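You operate a simulated robot arm through the tools that you are given. There is no shell and no other tool. Be economical: measure what you need, move in short steps, check, and stop when the job is done.

The job below is to be done with a simulated robot arm. You get a single attempt, and the scene is never put back.

TASK
Fetch the chestnut from the cold bench and set it on top of the yellow brass weight.

Only the result counts: the job must be done as asked and must still hold three seconds after the hand-in. Knocking over, shifting, dropping, spilling or breaking anything else fails it.

THE ROBOT
A 7-joint arm with a two-finger parallel gripper, fixed in place. Base frame: the origin is at the foot of the arm, x ahead of it, y to its left, z up; the work surface is at about z = 0.85. Readings come in m, degrees, newtons and seconds.
With the tool pointing down near the work surface it reaches from about 0.3 to 0.7 m from the base axis. Its first joint turns from -66.0 to 66.0 degrees. Payload 1.57 kg.
Tool frame: the origin (TCP) lies between the finger pads and is the grasp point; the fingertips stand 0.03 m ahead of it; z points along the fingers, y is the line along which they close. The gripper opens to 0.11 m. The fingers are 0.024 m wide and 0.012 m thick; the gripper's body (0.048 by 0.112 m) begins 0.078 m behind the TCP.
Orientation is told as [roll, pitch, yaw] about the base's x, y, z axes, in that order, counted from this pose: with the fingers straight down and closing along the base's y, the tool's x points along the base's -x, its y along +y and its z along -z.

THE INTERFACE
- The arm moves only by the tool arm_command. Its argument "moves" is a list of rows, each a list of 2 entries, a list of its own where there are three numbers: the shift along the base's x, y, z in cm, then the turn, a rotation vector about the base's x, y, z in degrees. In form: [[[x, y, z], [ax, ay, az]], ...]. A call has 1 to 12 rows; each row shifts and turns the commanded pose from where the row before left it. "jaw" is the opening in per cent of the stroke, from 0 (shut) to 100 (fully open), set as the call begins (left out, the last holds). Rows are played at 5 a second. More than 0.05 m and 8.6 degrees between two rows, or a gripper value outside its range, and nothing of the call is played. A pose out of reach is approached as far as the arm can. The call stops where the force on the tool passes 40 N (or 10 N more than at its start, if that is more) or the arm is blocked; 0.2 s more then pass. The fingers move at their own pace (about 0.108 m/s each) and stop on an object; they squeeze with about 32 N. The grip force told is the motor's: it shows also when the fingers shut on nothing. Time passes only in rows, and 0.2 s behind the last, so rows that do not move let the fingers close. The reply holds the time, the measured pose of the TCP, the force on the tool along the base axes, the opening and the grip force, in the units named above and with some noise.
- Cameras (640 x 400 px; columns grow to the right, rows downward): "scene" is fixed at [0.1313, -0.3746, 1.4109]; the picture's right is [0.97, -0.23, 0.00], its down [-0.12, -0.50, -0.86] and it looks along [0.20, 0.83, -0.52] (base axes); focal length 337 px, centre (320, 200). "wrist" rides on the gripper at [-0.036, 0, -0.08] in the tool frame; the picture's right is [0.00, -1.00, 0.00], its down [0.97, 0.00, -0.24] and it looks along [0.24, 0.00, 0.97] (tool axes); focal length 218 px, centre (320, 200). There is no depth. A picture from a camera that has moved, and an enlarged one, comes with that camera's place and axes in the base frame and with its lens.
- camera(camera): a new picture of that camera. The clock stands still meanwhile.
- zoom(camera, box): a new picture of the part [left, top, right, bottom] of that camera's present view, enlarged. The clock stands still meanwhile.
- job_done(): hands the job in; it is judged then, once.

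Go step by step. Nothing tells you positions but the pictures and the camera data: compare them with the known pose of the tool, close in by small moves and look again before you grip or let go. The budget is 90 turns and 38 pictures, counting those below and the enlarged ones. Unless the task says otherwise, let go and move clear before handing in, and close with one line.

The tools are called as a command line: name --argument value ..., lists and objects as JSON in quotes. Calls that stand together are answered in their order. arm_command: Moves the arm, as the interface text tells. Its arguments: {"type":"object","properties":{"moves":{"type":"array","items":{"type":"array"}},"jaw":{"type":"number"}},"required":["moves"]} The other tools are called the same way: camera (camera) takes a picture; zoom (camera, box) takes an enlarged picture of a part of a camera's view; job_done () hands the job in.

At the start:

```text
time_s: 0.0
ee_pos: [0.2658, 0.2419, 1.1217]
tcp_rot: [0.0, 0.0, 0.0]
contact_force: [0.0, 1.2, 0.8]
finger_gap: 0.1099
grasp_force: 0.0
```

scene: 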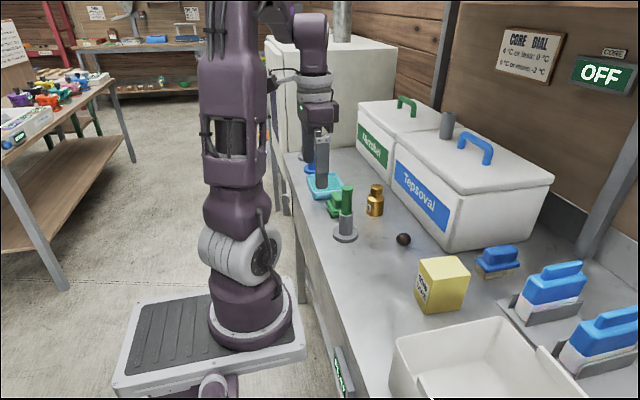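
wrist: 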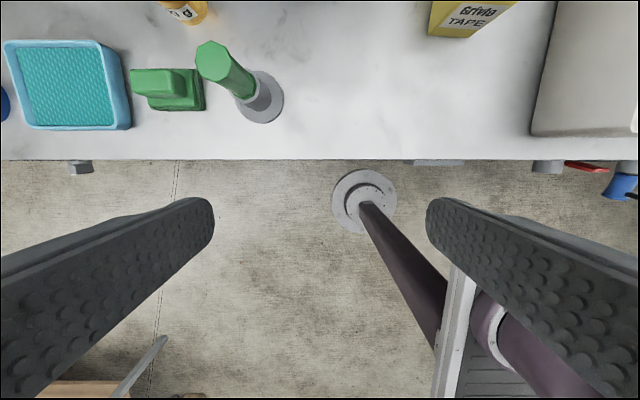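

I see a dark ball (likely the chestnut) near pixel (403,240) and a brass object near (375,200). I'll zoom in on these and the signs.

zoom --camera "scene" --box '[300, 150, 460, 250]'

zoom --camera "scene" --box '[480, 10, 640, 110]'

```text
4.00 times, centred on (380, 200) of scene
camera zoom: at [0.1313, -0.3746, 1.4109], right [0.97, -0.23, 0.0], down [-0.12, -0.5, -0.86], along [0.2, 0.83, -0.52], focal length 1346 px, centre (80, 200)
```

zoom: 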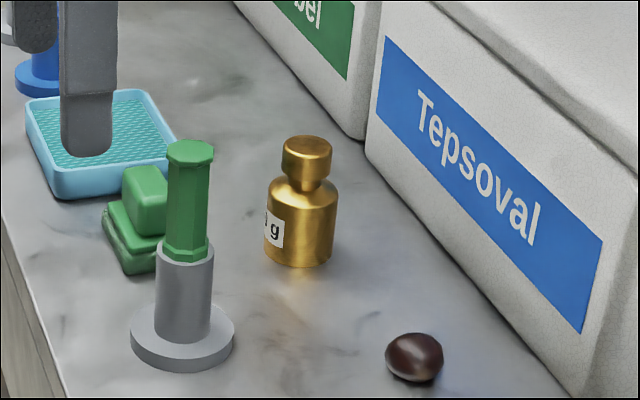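

```text
4.00 times, centred on (560, 60) of scene
camera zoom: at [0.1313, -0.3746, 1.4109], right [0.97, -0.23, 0.0], down [-0.12, -0.5, -0.86], along [0.2, 0.83, -0.52], focal length 1346 px, centre (-640, 760)
```

zoom: 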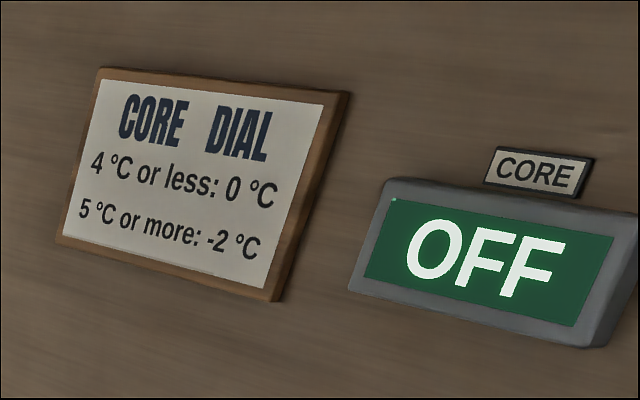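

The chestnut is at about (0.51, 0.26), the brass weight at about (0.495, 0.417) with its knob top near z 0.93, and the white box front at x≈0.60. I'll move above the chestnut, staying high, and look with the wrist camera.

arm_command --moves '[[[4, 0.3, 0], [0, 0, 0]], [[4, 0.3, 0], [0, 0, 0]], [[4, 0.3, 0], [0, 0, 0]], [[4, 0.3, 0], [0, 0, 0]], [[4, 0.3, 0], [0, 0, 0]], [[3, 0, 0], [0, 0, 0]], [[0, 0, 0], [0, 0, 0]]]' --jaw 100

camera --camera "wrist"

camera --camera "scene"

```text
time_s: 1.6
ee_pos: [0.4969, 0.2548, 1.1214]
tcp_rot: [0.0, 0.0, 0.1]
contact_force: [-0.1, -0.7, 0.2]
finger_gap: 0.1103
grasp_force: 0.1
```

```text
33 pictures are left
camera wrist: at [0.5342, 0.2556, 1.201], right [0.0, -1.0, 0.0], down [-0.97, 0.0, 0.24], along [-0.24, 0.0, -0.97], focal length 218 px, centre (320, 200)
```

wrist: 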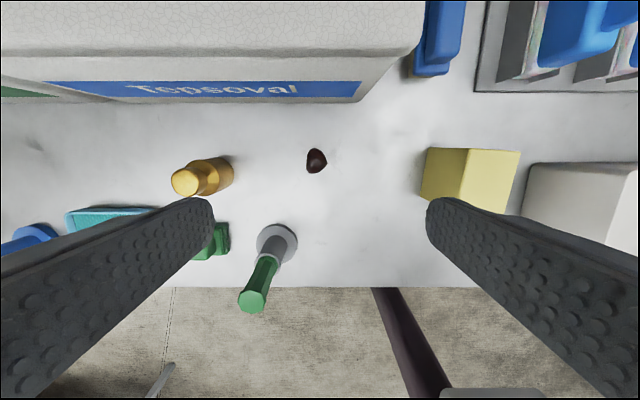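

```text
32 pictures are left
```

scene: 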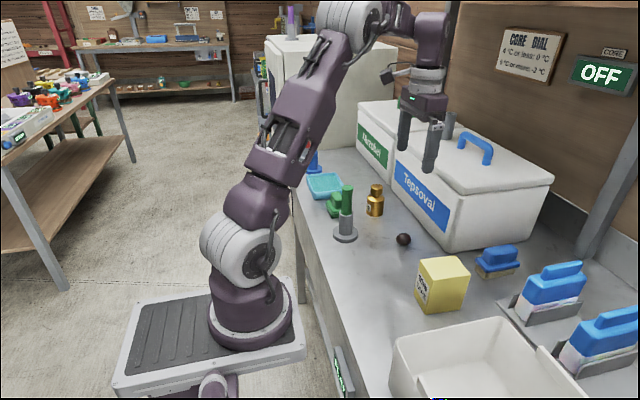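

The wrist view puts the chestnut at about (0.512, 0.262). I'll centre on it, come down to z≈0.98 and look again.

arm_command --moves '[[[1.4, 0.6, -3], [0, 0, 0]], [[0, 0, -4], [0, 0, 0]], [[0, 0, -4], [0, 0, 0]], [[0, 0, -3], [0, 0, 0]], [[0, 0, 0], [0, 0, 0]]]'

camera --camera "wrist"

```text
time_s: 2.8
ee_pos: [0.5094, 0.2635, 0.9828]
tcp_rot: [0.0, 0.0, 0.0]
contact_force: [0.6, -0.1, 0.1]
finger_gap: 0.1102
grasp_force: 0.0
```

```text
31 pictures are left
camera wrist: at [0.5471, 0.2636, 1.0628], right [0.0, -1.0, 0.0], down [-0.97, 0.0, 0.24], along [-0.24, 0.0, -0.97], focal length 218 px, centre (320, 200)
```

wrist: 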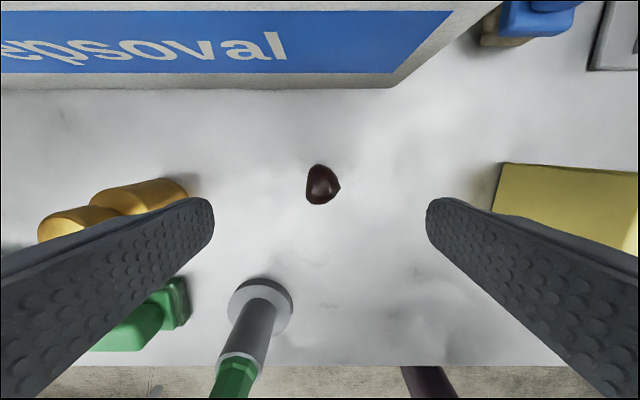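

zoom --camera "wrist" --box '[280, 155, 360, 205]'

zoom --camera "scene" --box '[360, 170, 440, 260]'

```text
8.00 times, centred on (320, 180) of wrist
camera zoom: at [0.5471, 0.2636, 1.0628], right [0.0, -1.0, 0.0], down [-0.97, 0.0, 0.24], along [-0.24, 0.0, -0.97], focal length 1746 px, centre (320, 360)
```

zoom: 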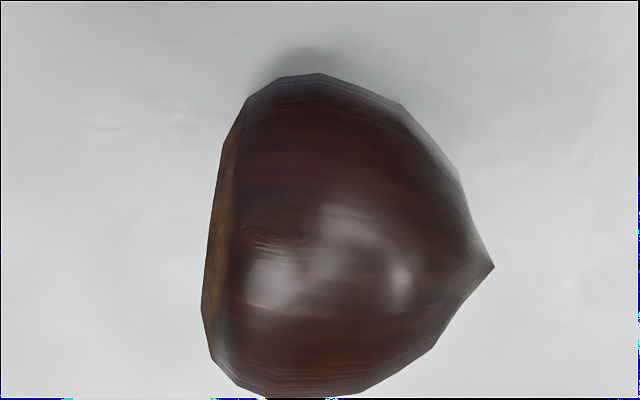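

```text
4.44 times, centred on (400, 215) of scene
camera zoom: at [0.1313, -0.3746, 1.4109], right [0.97, -0.23, 0.0], down [-0.12, -0.5, -0.86], along [0.2, 0.83, -0.52], focal length 1496 px, centre (-36, 133)
```

zoom: 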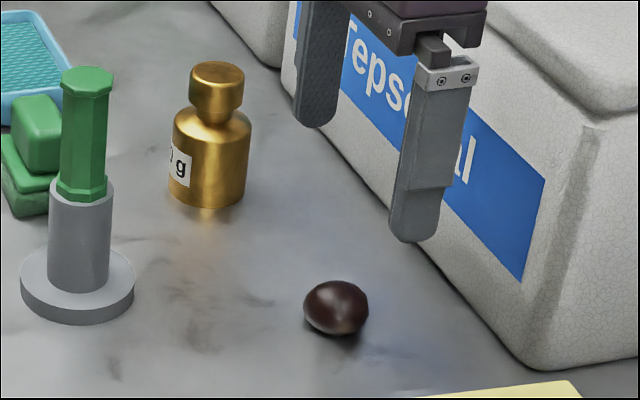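

The chestnut lies with its axis roughly along y: flat base on the +y side, tip on −y, slightly skewed. I'll turn the gripper −97° so the fingers close across its round girth. The white box leaves about 3 cm of clearance.

arm_command --moves '[[[0.35, 0, 0], [0, 0, -8.08]], [[0, 0, 0], [0, 0, -8.08]], [[0, 0, 0], [0, 0, -8.08]], [[0, 0, 0], [0, 0, -8.08]], [[0, 0, 0], [0, 0, -8.08]], [[0, 0, 0], [0, 0, -8.08]], [[0, 0, 0], [0, 0, -8.08]], [[0, 0, 0], [0, 0, -8.08]], [[0, 0, 0], [0, 0, -8.08]], [[0, 0, 0], [0, 0, -8.08]], [[0, 0, 0], [0, 0, -8.08]], [[0, 0, 0], [0, 0, -8.08]]]' --jaw 68

camera --camera "wrist"

```text
time_s: 5.4
ee_pos: [0.5122, 0.2635, 0.9821]
tcp_rot: [0.1, -0.1, -97.1]
contact_force: [-0.2, 1.1, 0.2]
finger_gap: 0.0747
grasp_force: 0.0
```

```text
28 pictures are left
camera wrist: at [0.5097, 0.227, 1.0617], right [-0.99, 0.12, 0.0], down [0.12, 0.96, 0.24], along [0.03, 0.24, -0.97], focal length 218 px, centre (320, 200)
```

wrist: 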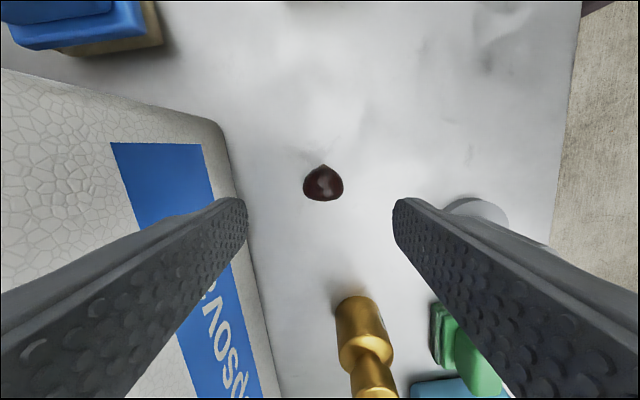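

The chestnut is centred between the fingers with its axis square to the closing line. I'm descending to grasp height, with the fingertips about 6 mm above the bench.

arm_command --moves '[[[0, 0.05, -3.5], [0, 0, 0]], [[0, 0, -3], [0, 0, 0]], [[0, 0, -2], [0, 0, 0]], [[0, 0, -1], [0, 0, 0]], [[0, 0, 0], [0, 0, 0]]]'

camera --camera "wrist"

zoom --camera "scene" --box '[340, 160, 500, 260]'

```text
time_s: 6.6
ee_pos: [0.5139, 0.2632, 0.8878]
tcp_rot: [0.0, 0.0, -96.9]
contact_force: [0.1, 0.6, -0.5]
finger_gap: 0.0747
grasp_force: 0.0
```

```text
27 pictures are left
camera wrist: at [0.5095, 0.227, 0.9665], right [-0.99, 0.12, 0.0], down [0.12, 0.96, 0.24], along [0.03, 0.24, -0.97], focal length 218 px, centre (320, 200)
```

wrist: 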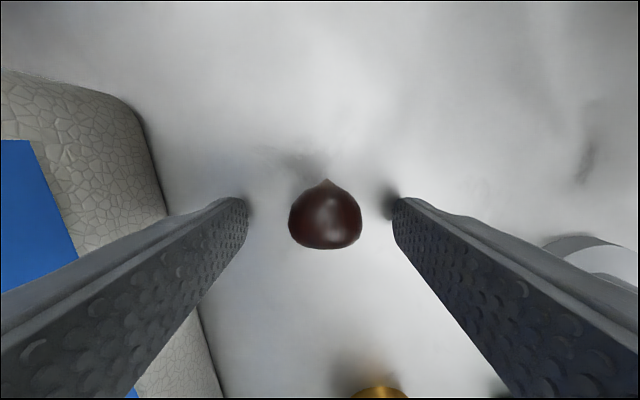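

```text
4.00 times, centred on (420, 210) of scene
camera zoom: at [0.1313, -0.3746, 1.4109], right [0.97, -0.23, 0.0], down [-0.12, -0.5, -0.86], along [0.2, 0.83, -0.52], focal length 1346 px, centre (-80, 160)
```

zoom: 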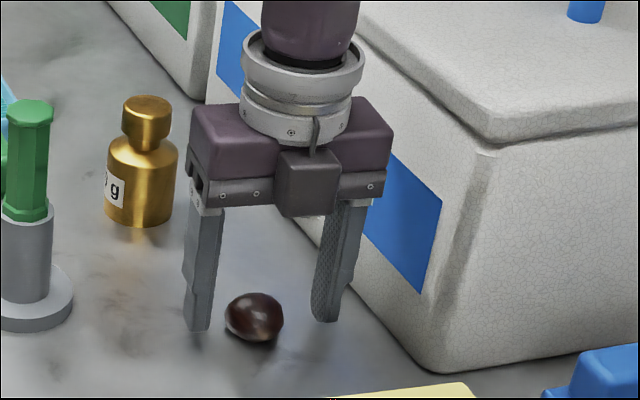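

Well aligned. I'm lowering 3 mm more and closing.

arm_command --moves '[[[0, 0, -0.3], [0, 0, 0]]]'

arm_command --moves '[[[0, 0, 0], [0, 0, 0]], [[0, 0, 0], [0, 0, 0]], [[0, 0, 0], [0, 0, 0]], [[0, 0, 0], [0, 0, 0]]]' --jaw 0

camera --camera "wrist"

```text
time_s: 7.0
ee_pos: [0.514, 0.2627, 0.8848]
tcp_rot: [0.1, 0.0, -97.0]
contact_force: [-0.6, -0.1, -0.6]
finger_gap: 0.0747
grasp_force: 0.0
```

```text
time_s: 8.0
ee_pos: [0.5139, 0.262, 0.8842]
tcp_rot: [0.0, -0.1, -96.9]
contact_force: [0.6, 0.5, -0.5]
finger_gap: 0.0356
grasp_force: 31.8
```

```text
25 pictures are left
camera wrist: at [0.5099, 0.2269, 0.9637], right [-0.99, 0.12, 0.0], down [0.12, 0.96, 0.24], along [0.03, 0.24, -0.97], focal length 218 px, centre (320, 200)
```

wrist: 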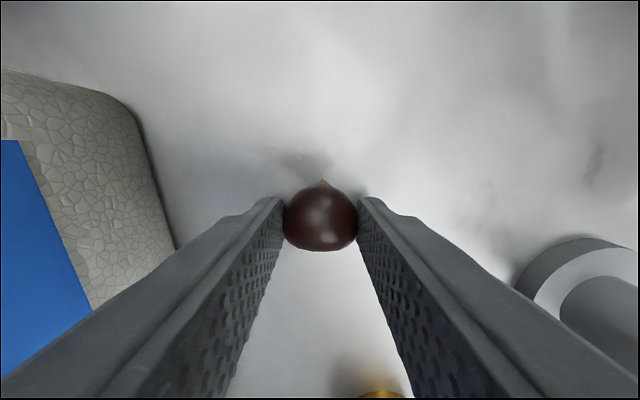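

The grip holds at 35.6 mm. I'm lifting straight up and checking.

arm_command --moves '[[[0, 0, 1], [0, 0, 0]], [[0, 0, 2], [0, 0, 0]], [[0, 0, 3], [0, 0, 0]], [[0, 0, 4], [0, 0, 0]], [[0, 0, 4], [0, 0, 0]], [[0, 0, 1.5], [0, 0, 0]], [[0, 0, 0], [0, 0, 0]]]'

camera --camera "wrist"

zoom --camera "scene" --box '[320, 130, 480, 230]'

```text
time_s: 9.6
ee_pos: [0.514, 0.2618, 1.0407]
tcp_rot: [0.0, 0.0, -96.9]
contact_force: [0.4, -0.7, 0.1]
finger_gap: 0.0356
grasp_force: 31.9
```

```text
24 pictures are left
camera wrist: at [0.51, 0.2264, 1.1193], right [-0.99, 0.12, 0.0], down [0.12, 0.96, 0.24], along [0.03, 0.24, -0.97], focal length 218 px, centre (320, 200)
```

wrist: 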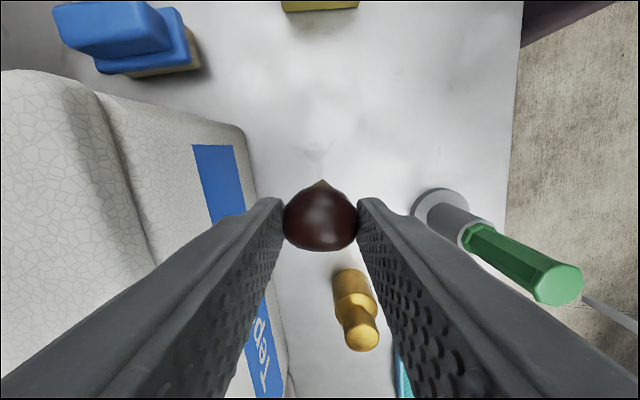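

```text
4.00 times, centred on (400, 180) of scene
camera zoom: at [0.1313, -0.3746, 1.4109], right [0.97, -0.23, 0.0], down [-0.12, -0.5, -0.86], along [0.2, 0.83, -0.52], focal length 1346 px, centre (0, 280)
```

zoom: 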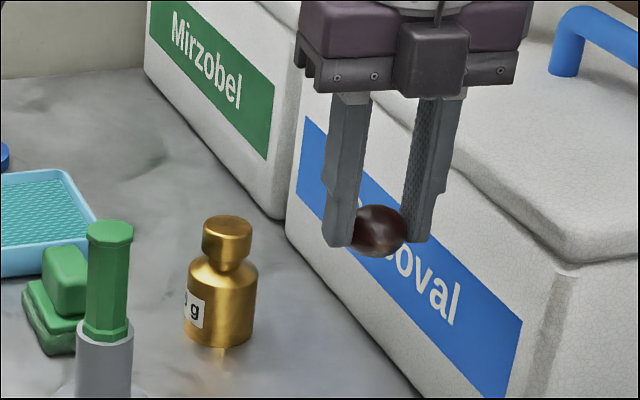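

The chestnut is held securely. I'm zooming on the brass weight to locate the top of its knob.

zoom --camera "wrist" --box '[310, 260, 406, 360]'

zoom --camera "scene" --box '[355, 175, 395, 225]'

```text
4.00 times, centred on (358, 310) of wrist
camera zoom: at [0.51, 0.2264, 1.1193], right [-0.99, 0.12, 0.0], down [0.12, 0.96, 0.24], along [0.03, 0.24, -0.97], focal length 873 px, centre (168, -240)
```

zoom: 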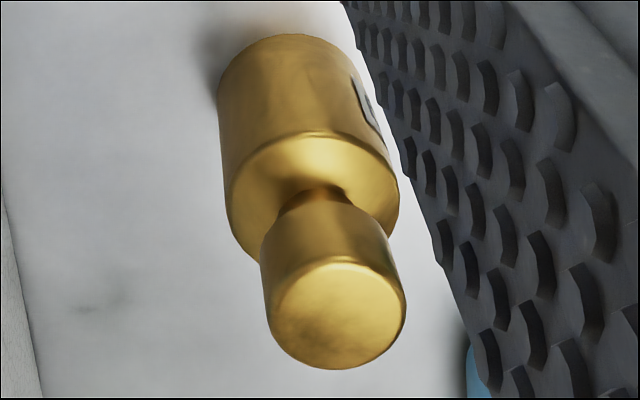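

```text
8.00 times, centred on (375, 200) of scene
camera zoom: at [0.1313, -0.3746, 1.4109], right [0.97, -0.23, 0.0], down [-0.12, -0.5, -0.86], along [0.2, 0.83, -0.52], focal length 2693 px, centre (-120, 200)
```

zoom: 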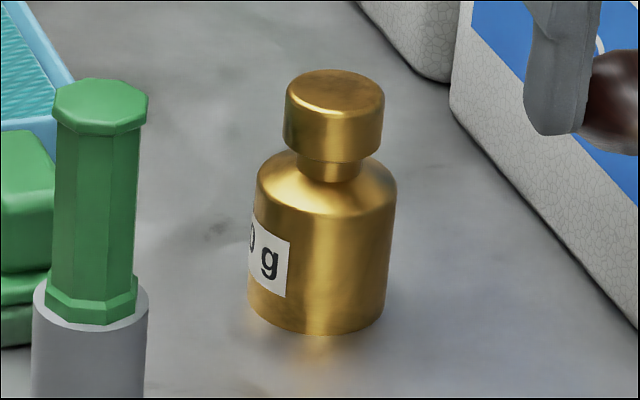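

Triangulation puts the knob top at about (0.491, 0.417, 0.938). The chestnut's underside is about 3.45 cm below the TCP, so it should touch down at TCP z≈0.972. I'm moving over it at this height.

arm_command --moves '[[[-0.4, 3, 0], [0, 0, 0]], [[-0.6, 4, 0], [0, 0, 0]], [[-0.6, 4, 0], [0, 0, 0]], [[-0.5, 3, 0], [0, 0, 0]], [[-0.2, 1.5, 0], [0, 0, 0]], [[0, 0, 0], [0, 0, 0]]]'

camera --camera "wrist"

zoom --camera "scene" --box '[335, 140, 415, 230]'

```text
time_s: 11.0
ee_pos: [0.4887, 0.4158, 1.038]
tcp_rot: [-0.1, -0.2, -96.4]
contact_force: [-0.3, -0.1, 0.2]
finger_gap: 0.0357
grasp_force: 31.8
```

```text
20 pictures are left
camera wrist: at [0.4855, 0.3801, 1.1178], right [-0.99, 0.11, 0.0], down [0.11, 0.97, 0.23], along [0.03, 0.23, -0.97], focal length 218 px, centre (320, 200)
```

wrist: 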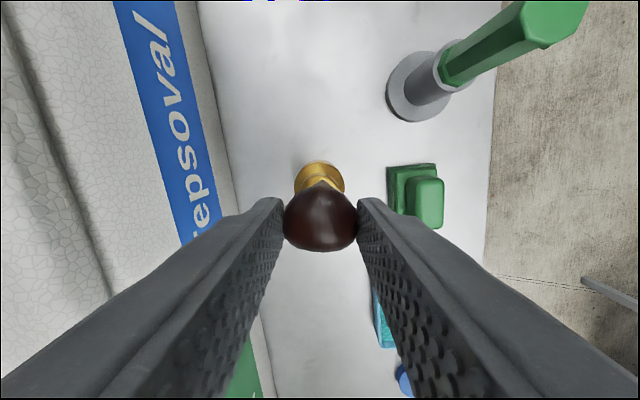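

```text
4.44 times, centred on (375, 185) of scene
camera zoom: at [0.1313, -0.3746, 1.4109], right [0.97, -0.23, 0.0], down [-0.12, -0.5, -0.86], along [0.2, 0.83, -0.52], focal length 1496 px, centre (76, 267)
```

zoom: 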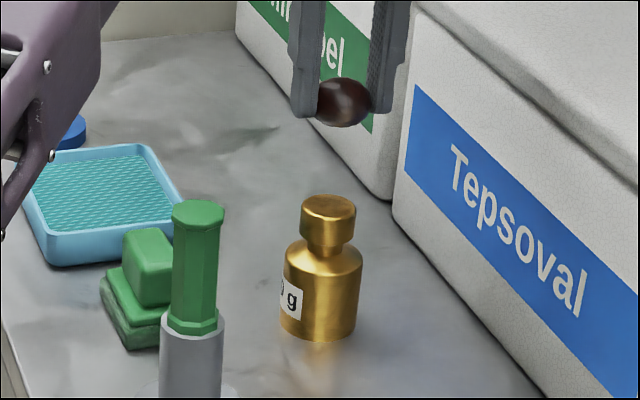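

The weight sits below the chestnut within a few millimetres. I'm lowering to about 1 cm above the knob to compare directly.

arm_command --moves '[[[0, 0, -2], [0, 0, 0]], [[0, 0, -2], [0, 0, 0]], [[0, 0, -1.2], [0, 0, 0]], [[0, 0, 0], [0, 0, 0]]]'

zoom --camera "scene" --box '[355, 165, 403, 195]'

zoom --camera "wrist" --box '[260, 140, 380, 260]'

```text
time_s: 12.0
ee_pos: [0.49, 0.4181, 0.9882]
tcp_rot: [0.0, 0.0, -97.0]
contact_force: [1.0, -0.5, -0.4]
finger_gap: 0.036
grasp_force: 31.9
```

```text
13.33 times, centred on (379, 180) of scene
camera zoom: at [0.1313, -0.3746, 1.4109], right [0.97, -0.23, 0.0], down [-0.12, -0.5, -0.86], along [0.2, 0.83, -0.52], focal length 4488 px, centre (-467, 467)
```

zoom: 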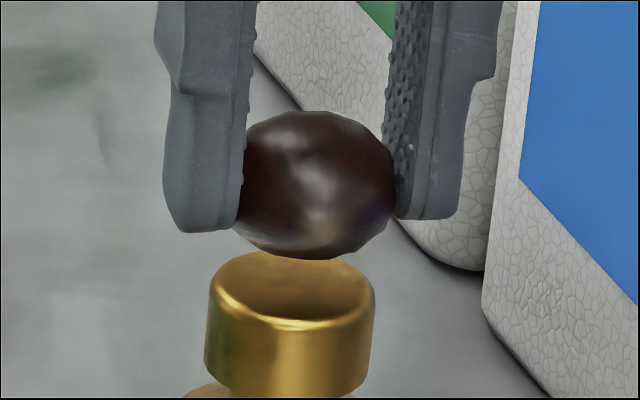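

```text
3.33 times, centred on (320, 200) of wrist
camera zoom: at [0.4867, 0.3821, 1.0667], right [-0.99, 0.12, 0.0], down [0.12, 0.96, 0.24], along [0.03, 0.24, -0.97], focal length 728 px, centre (320, 200)
```

zoom: 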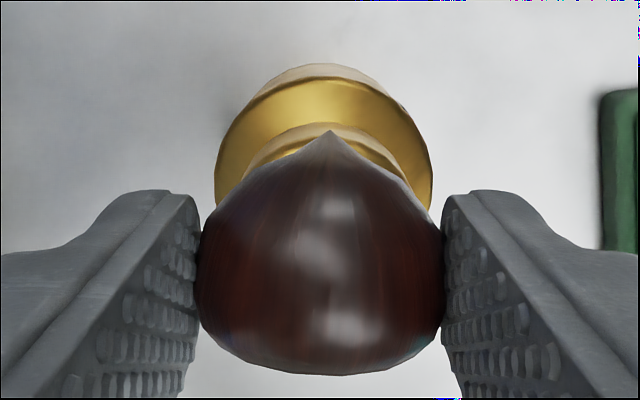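

Knob centre compared with the chestnut: I need about −1.5 mm in x and +3 mm in y, with about 1 cm of gap left. I'll shift, lower partway, and check the force.

arm_command --moves '[[[-0.15, 0.3, 0], [0, 0, 0]], [[0, 0, -0.4], [0, 0, 0]], [[0, 0, -0.3], [0, 0, 0]], [[0, 0, 0], [0, 0, 0]]]'

zoom --camera "scene" --box '[355, 165, 403, 195]'

zoom --camera "wrist" --box '[260, 140, 380, 260]'

```text
time_s: 13.0
ee_pos: [0.4894, 0.4209, 0.9811]
tcp_rot: [0.0, 0.0, -97.0]
contact_force: [0.4, -0.3, -0.6]
finger_gap: 0.0358
grasp_force: 32.2
```

```text
13.33 times, centred on (379, 180) of scene
camera zoom: at [0.1313, -0.3746, 1.4109], right [0.97, -0.23, 0.0], down [-0.12, -0.5, -0.86], along [0.2, 0.83, -0.52], focal length 4488 px, centre (-467, 467)
```

zoom: 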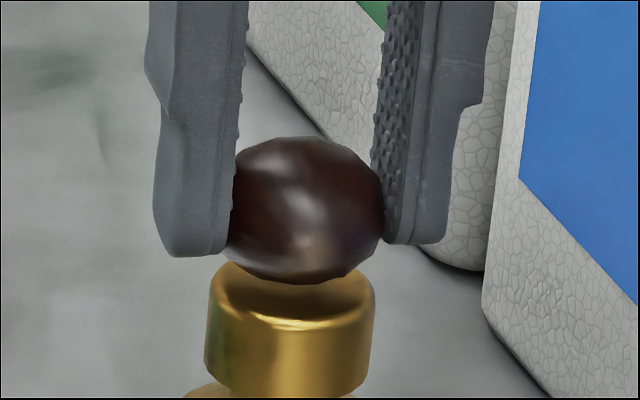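

```text
3.33 times, centred on (320, 200) of wrist
camera zoom: at [0.4861, 0.385, 1.0593], right [-0.99, 0.12, 0.0], down [0.12, 0.96, 0.24], along [0.03, 0.24, -0.97], focal length 728 px, centre (320, 200)
```

zoom: 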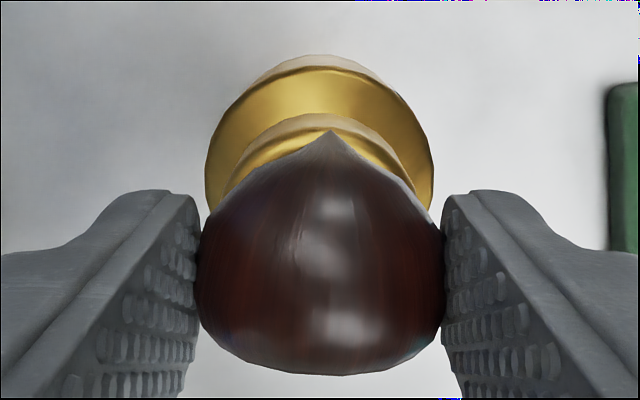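

Alignment now looks good to within about 1 mm. I'm lowering in tiny steps until contact shows.

arm_command --moves '[[[0, 0, -0.2], [0, 0, 0]], [[0, 0, 0], [0, 0, 0]]]'

arm_command --moves '[[[0, 0, -0.15], [0, 0, 0]], [[0, 0, 0], [0, 0, 0]]]'

zoom --camera "scene" --box '[355, 165, 403, 195]'

```text
time_s: 13.6
ee_pos: [0.4892, 0.4212, 0.9782]
tcp_rot: [0.0, 0.1, -97.1]
contact_force: [-0.6, 0.3, 0.1]
finger_gap: 0.0355
grasp_force: 32.0
```

```text
time_s: 14.2
ee_pos: [0.49, 0.4217, 0.9772]
tcp_rot: [-0.1, 0.0, -97.0]
contact_force: [0.3, 0.4, -0.6]
finger_gap: 0.0359
grasp_force: 31.8
```

```text
13.33 times, centred on (379, 180) of scene
camera zoom: at [0.1313, -0.3746, 1.4109], right [0.97, -0.23, 0.0], down [-0.12, -0.5, -0.86], along [0.2, 0.83, -0.52], focal length 4488 px, centre (-467, 467)
```

zoom: 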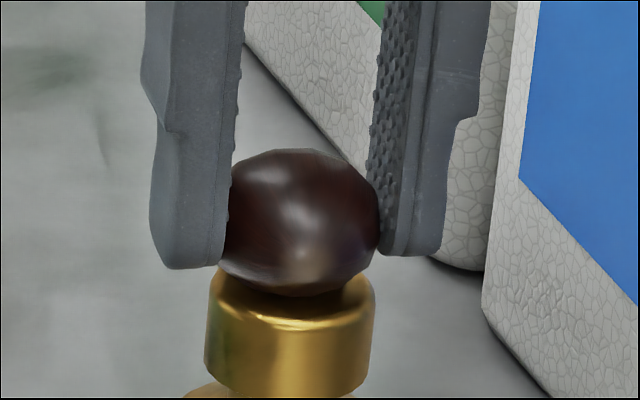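

Nearly touching, with no force yet. I'm continuing in 1 mm steps.

arm_command --moves '[[[0, 0, -0.1], [0, 0, 0]], [[0, 0, 0], [0, 0, 0]]]'

arm_command --moves '[[[0, 0, -0.1], [0, 0, 0]], [[0, 0, 0], [0, 0, 0]]]'

```text
time_s: 14.8
ee_pos: [0.489, 0.4222, 0.9747]
tcp_rot: [0.0, 0.0, -97.0]
contact_force: [0.5, 0.2, -1.7]
finger_gap: 0.0357
grasp_force: 32.0
```

```text
time_s: 15.4
ee_pos: [0.4905, 0.4215, 0.9742]
tcp_rot: [-0.1, 0.0, -97.0]
contact_force: [-0.9, 0.5, 0.2]
finger_gap: 0.0357
grasp_force: 32.2
```

arm_command --moves '[[[0, 0, -0.1], [0, 0, 0]], [[0, 0, 0], [0, 0, 0]]]'

zoom --camera "scene" --box '[355, 165, 403, 195]'

```text
time_s: 16.0
ee_pos: [0.4893, 0.4216, 0.9739]
tcp_rot: [0.0, 0.2, -97.0]
contact_force: [0.2, -0.3, 9.2]
finger_gap: 0.0358
grasp_force: 32.1
```

```text
13.33 times, centred on (379, 180) of scene
camera zoom: at [0.1312, -0.3747, 1.4109], right [0.97, -0.23, 0.0], down [-0.12, -0.5, -0.86], along [0.2, 0.83, -0.52], focal length 4488 px, centre (-467, 467)
```

zoom: 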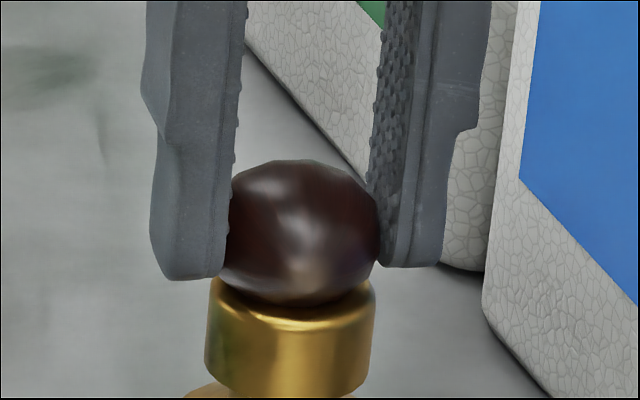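

Contact is made at about 9 N, with the chestnut centred on the knob. I'll relieve most of the force, then open slightly.

arm_command --moves '[[[0, 0, 0.06], [0, 0, 0]], [[0, 0, 0], [0, 0, 0]]]'

arm_command --moves '[[[0, 0, 0], [0, 0, 0]], [[0, 0, 0], [0, 0, 0]], [[0, 0, 0], [0, 0, 0]]]' --jaw 42

zoom --camera "scene" --box '[355, 165, 403, 195]'

zoom --camera "wrist" --box '[260, 140, 380, 260]'

```text
time_s: 16.6
ee_pos: [0.4896, 0.4214, 0.975]
tcp_rot: [0.0, 0.0, -97.0]
contact_force: [1.4, 1.2, 6.5]
finger_gap: 0.0357
grasp_force: 32.2
```

```text
time_s: 17.4
ee_pos: [0.4889, 0.4215, 0.9749]
tcp_rot: [0.0, -0.1, -97.0]
contact_force: [-0.4, -0.1, -0.4]
finger_gap: 0.0462
grasp_force: 0.1
```

```text
13.33 times, centred on (379, 180) of scene
camera zoom: at [0.1313, -0.3746, 1.4109], right [0.97, -0.23, 0.0], down [-0.12, -0.5, -0.86], along [0.2, 0.83, -0.52], focal length 4488 px, centre (-467, 467)
```

zoom: 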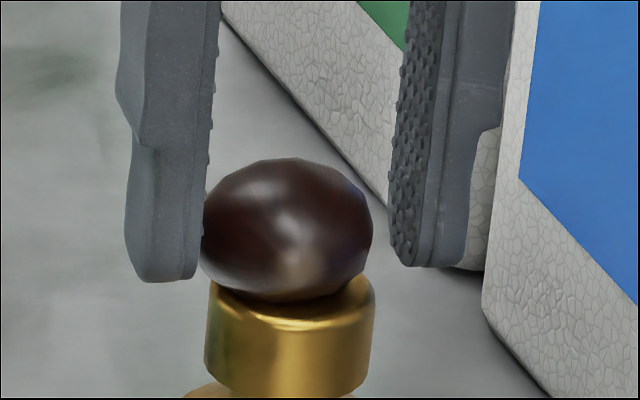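

```text
3.33 times, centred on (320, 200) of wrist
camera zoom: at [0.4855, 0.3852, 1.0534], right [-0.99, 0.12, 0.0], down [0.12, 0.96, 0.24], along [0.03, 0.24, -0.97], focal length 728 px, centre (320, 200)
```

zoom: 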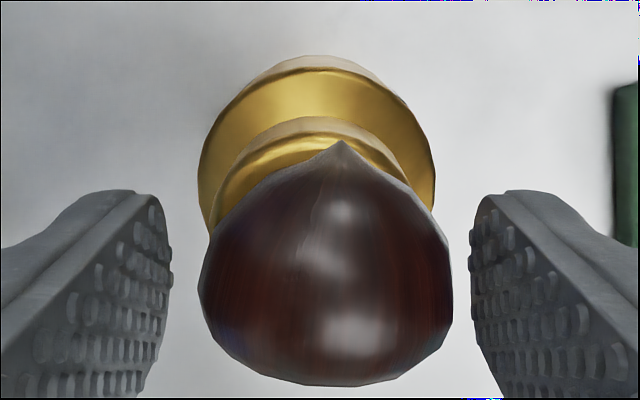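

The chestnut settled about 2 mm toward −x but stays on the knob. I'll wait to see whether it's still.

arm_command --moves '[[[0, 0, 0], [0, 0, 0]], [[0, 0, 0], [0, 0, 0]], [[0, 0, 0], [0, 0, 0]], [[0, 0, 0], [0, 0, 0]], [[0, 0, 0], [0, 0, 0]]]'

zoom --camera "scene" --box '[355, 165, 403, 195]'

zoom --camera "wrist" --box '[260, 140, 380, 260]'

```text
time_s: 18.6
ee_pos: [0.4893, 0.4218, 0.9734]
tcp_rot: [0.0, 0.1, -97.0]
contact_force: [-0.8, 0.3, -0.2]
finger_gap: 0.0463
grasp_force: 0.0
```

```text
13.33 times, centred on (379, 180) of scene
camera zoom: at [0.1313, -0.3746, 1.4109], right [0.97, -0.23, 0.0], down [-0.12, -0.5, -0.86], along [0.2, 0.83, -0.52], focal length 4488 px, centre (-467, 467)
```

zoom: 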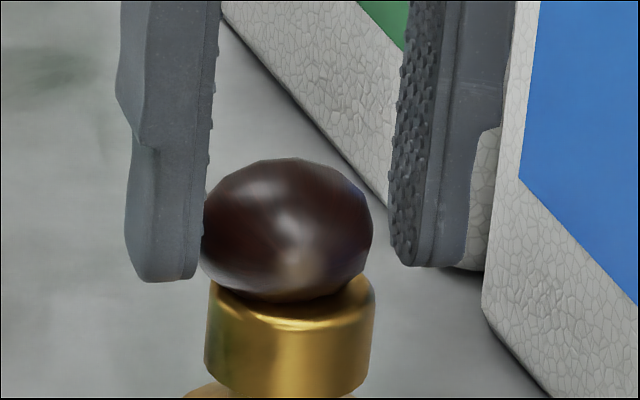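

```text
3.33 times, centred on (320, 200) of wrist
camera zoom: at [0.4855, 0.3852, 1.0534], right [-0.99, 0.12, 0.0], down [0.12, 0.96, 0.24], along [0.03, 0.24, -0.97], focal length 728 px, centre (320, 200)
```

zoom: 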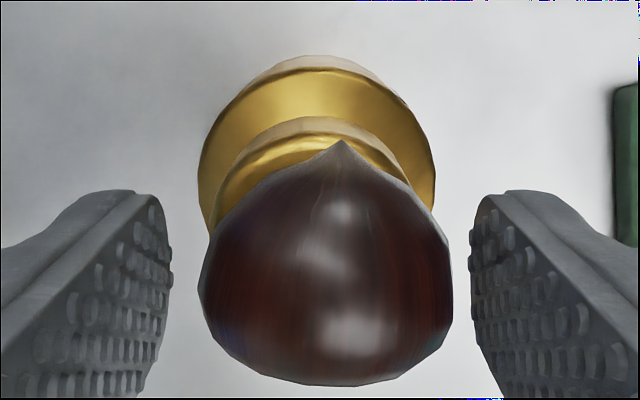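

The chestnut is stationary and clear of the fingers. I'm opening wider and rising straight up.

arm_command --moves '[[[0, 0, 0], [0, 0, 0]], [[0, 0, 0], [0, 0, 0]], [[0, 0, 0], [0, 0, 0]]]' --jaw 65

arm_command --moves '[[[0, 0, 1], [0, 0, 0]], [[0, 0, 2], [0, 0, 0]], [[0, 0, 3], [0, 0, 0]], [[0, 0, 4], [0, 0, 0]], [[0, 0, 3], [0, 0, 0]], [[0, 0, 0], [0, 0, 0]], [[0, 0, 0], [0, 0, 0]], [[0, 0, 0], [0, 0, 0]], [[0, 0, 0], [0, 0, 0]], [[0, 0, 0], [0, 0, 0]]]'

camera --camera "scene"

zoom --camera "scene" --box '[335, 150, 415, 220]'

```text
time_s: 19.4
ee_pos: [0.49, 0.4214, 0.9734]
tcp_rot: [0.1, 0.0, -97.0]
contact_force: [0.0, 0.3, 0.0]
finger_gap: 0.0714
grasp_force: 0.1
```

```text
time_s: 21.6
ee_pos: [0.483, 0.4166, 1.0715]
tcp_rot: [-0.1, 0.0, -97.0]
contact_force: [0.2, -0.1, 0.6]
finger_gap: 0.0712
grasp_force: 0.1
out of reach, approached as far as the arm can: row 3, 4, 5
```

```text
8 pictures are left
```

scene: 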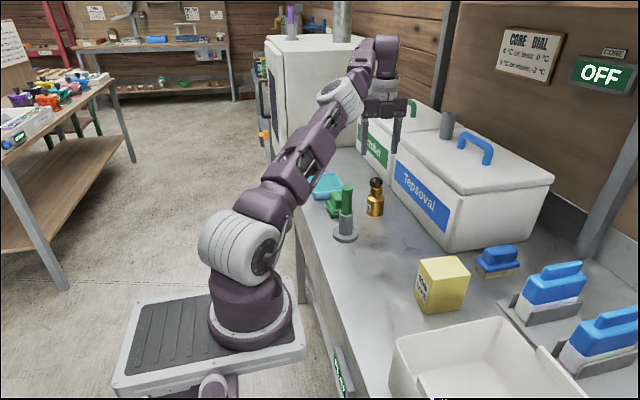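

```text
5.71 times, centred on (375, 185) of scene
camera zoom: at [0.1313, -0.3746, 1.4109], right [0.97, -0.23, 0.0], down [-0.12, -0.5, -0.86], along [0.2, 0.83, -0.52], focal length 1924 px, centre (6, 286)
```

zoom: 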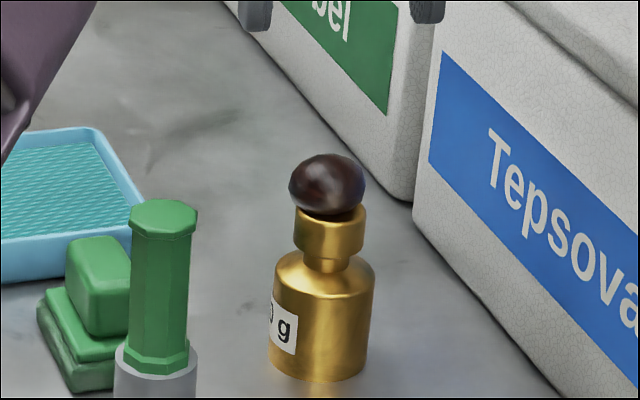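

The chestnut rests steadily on the brass weight's knob, the gripper is well clear, and nothing else has moved. I'm handing in.

job_done

```text
The job is handed in.
```

The chestnut is sitting on top of the yellow brass weight; it was holding still when I handed in, and nothing else on the bench looked disturbed.
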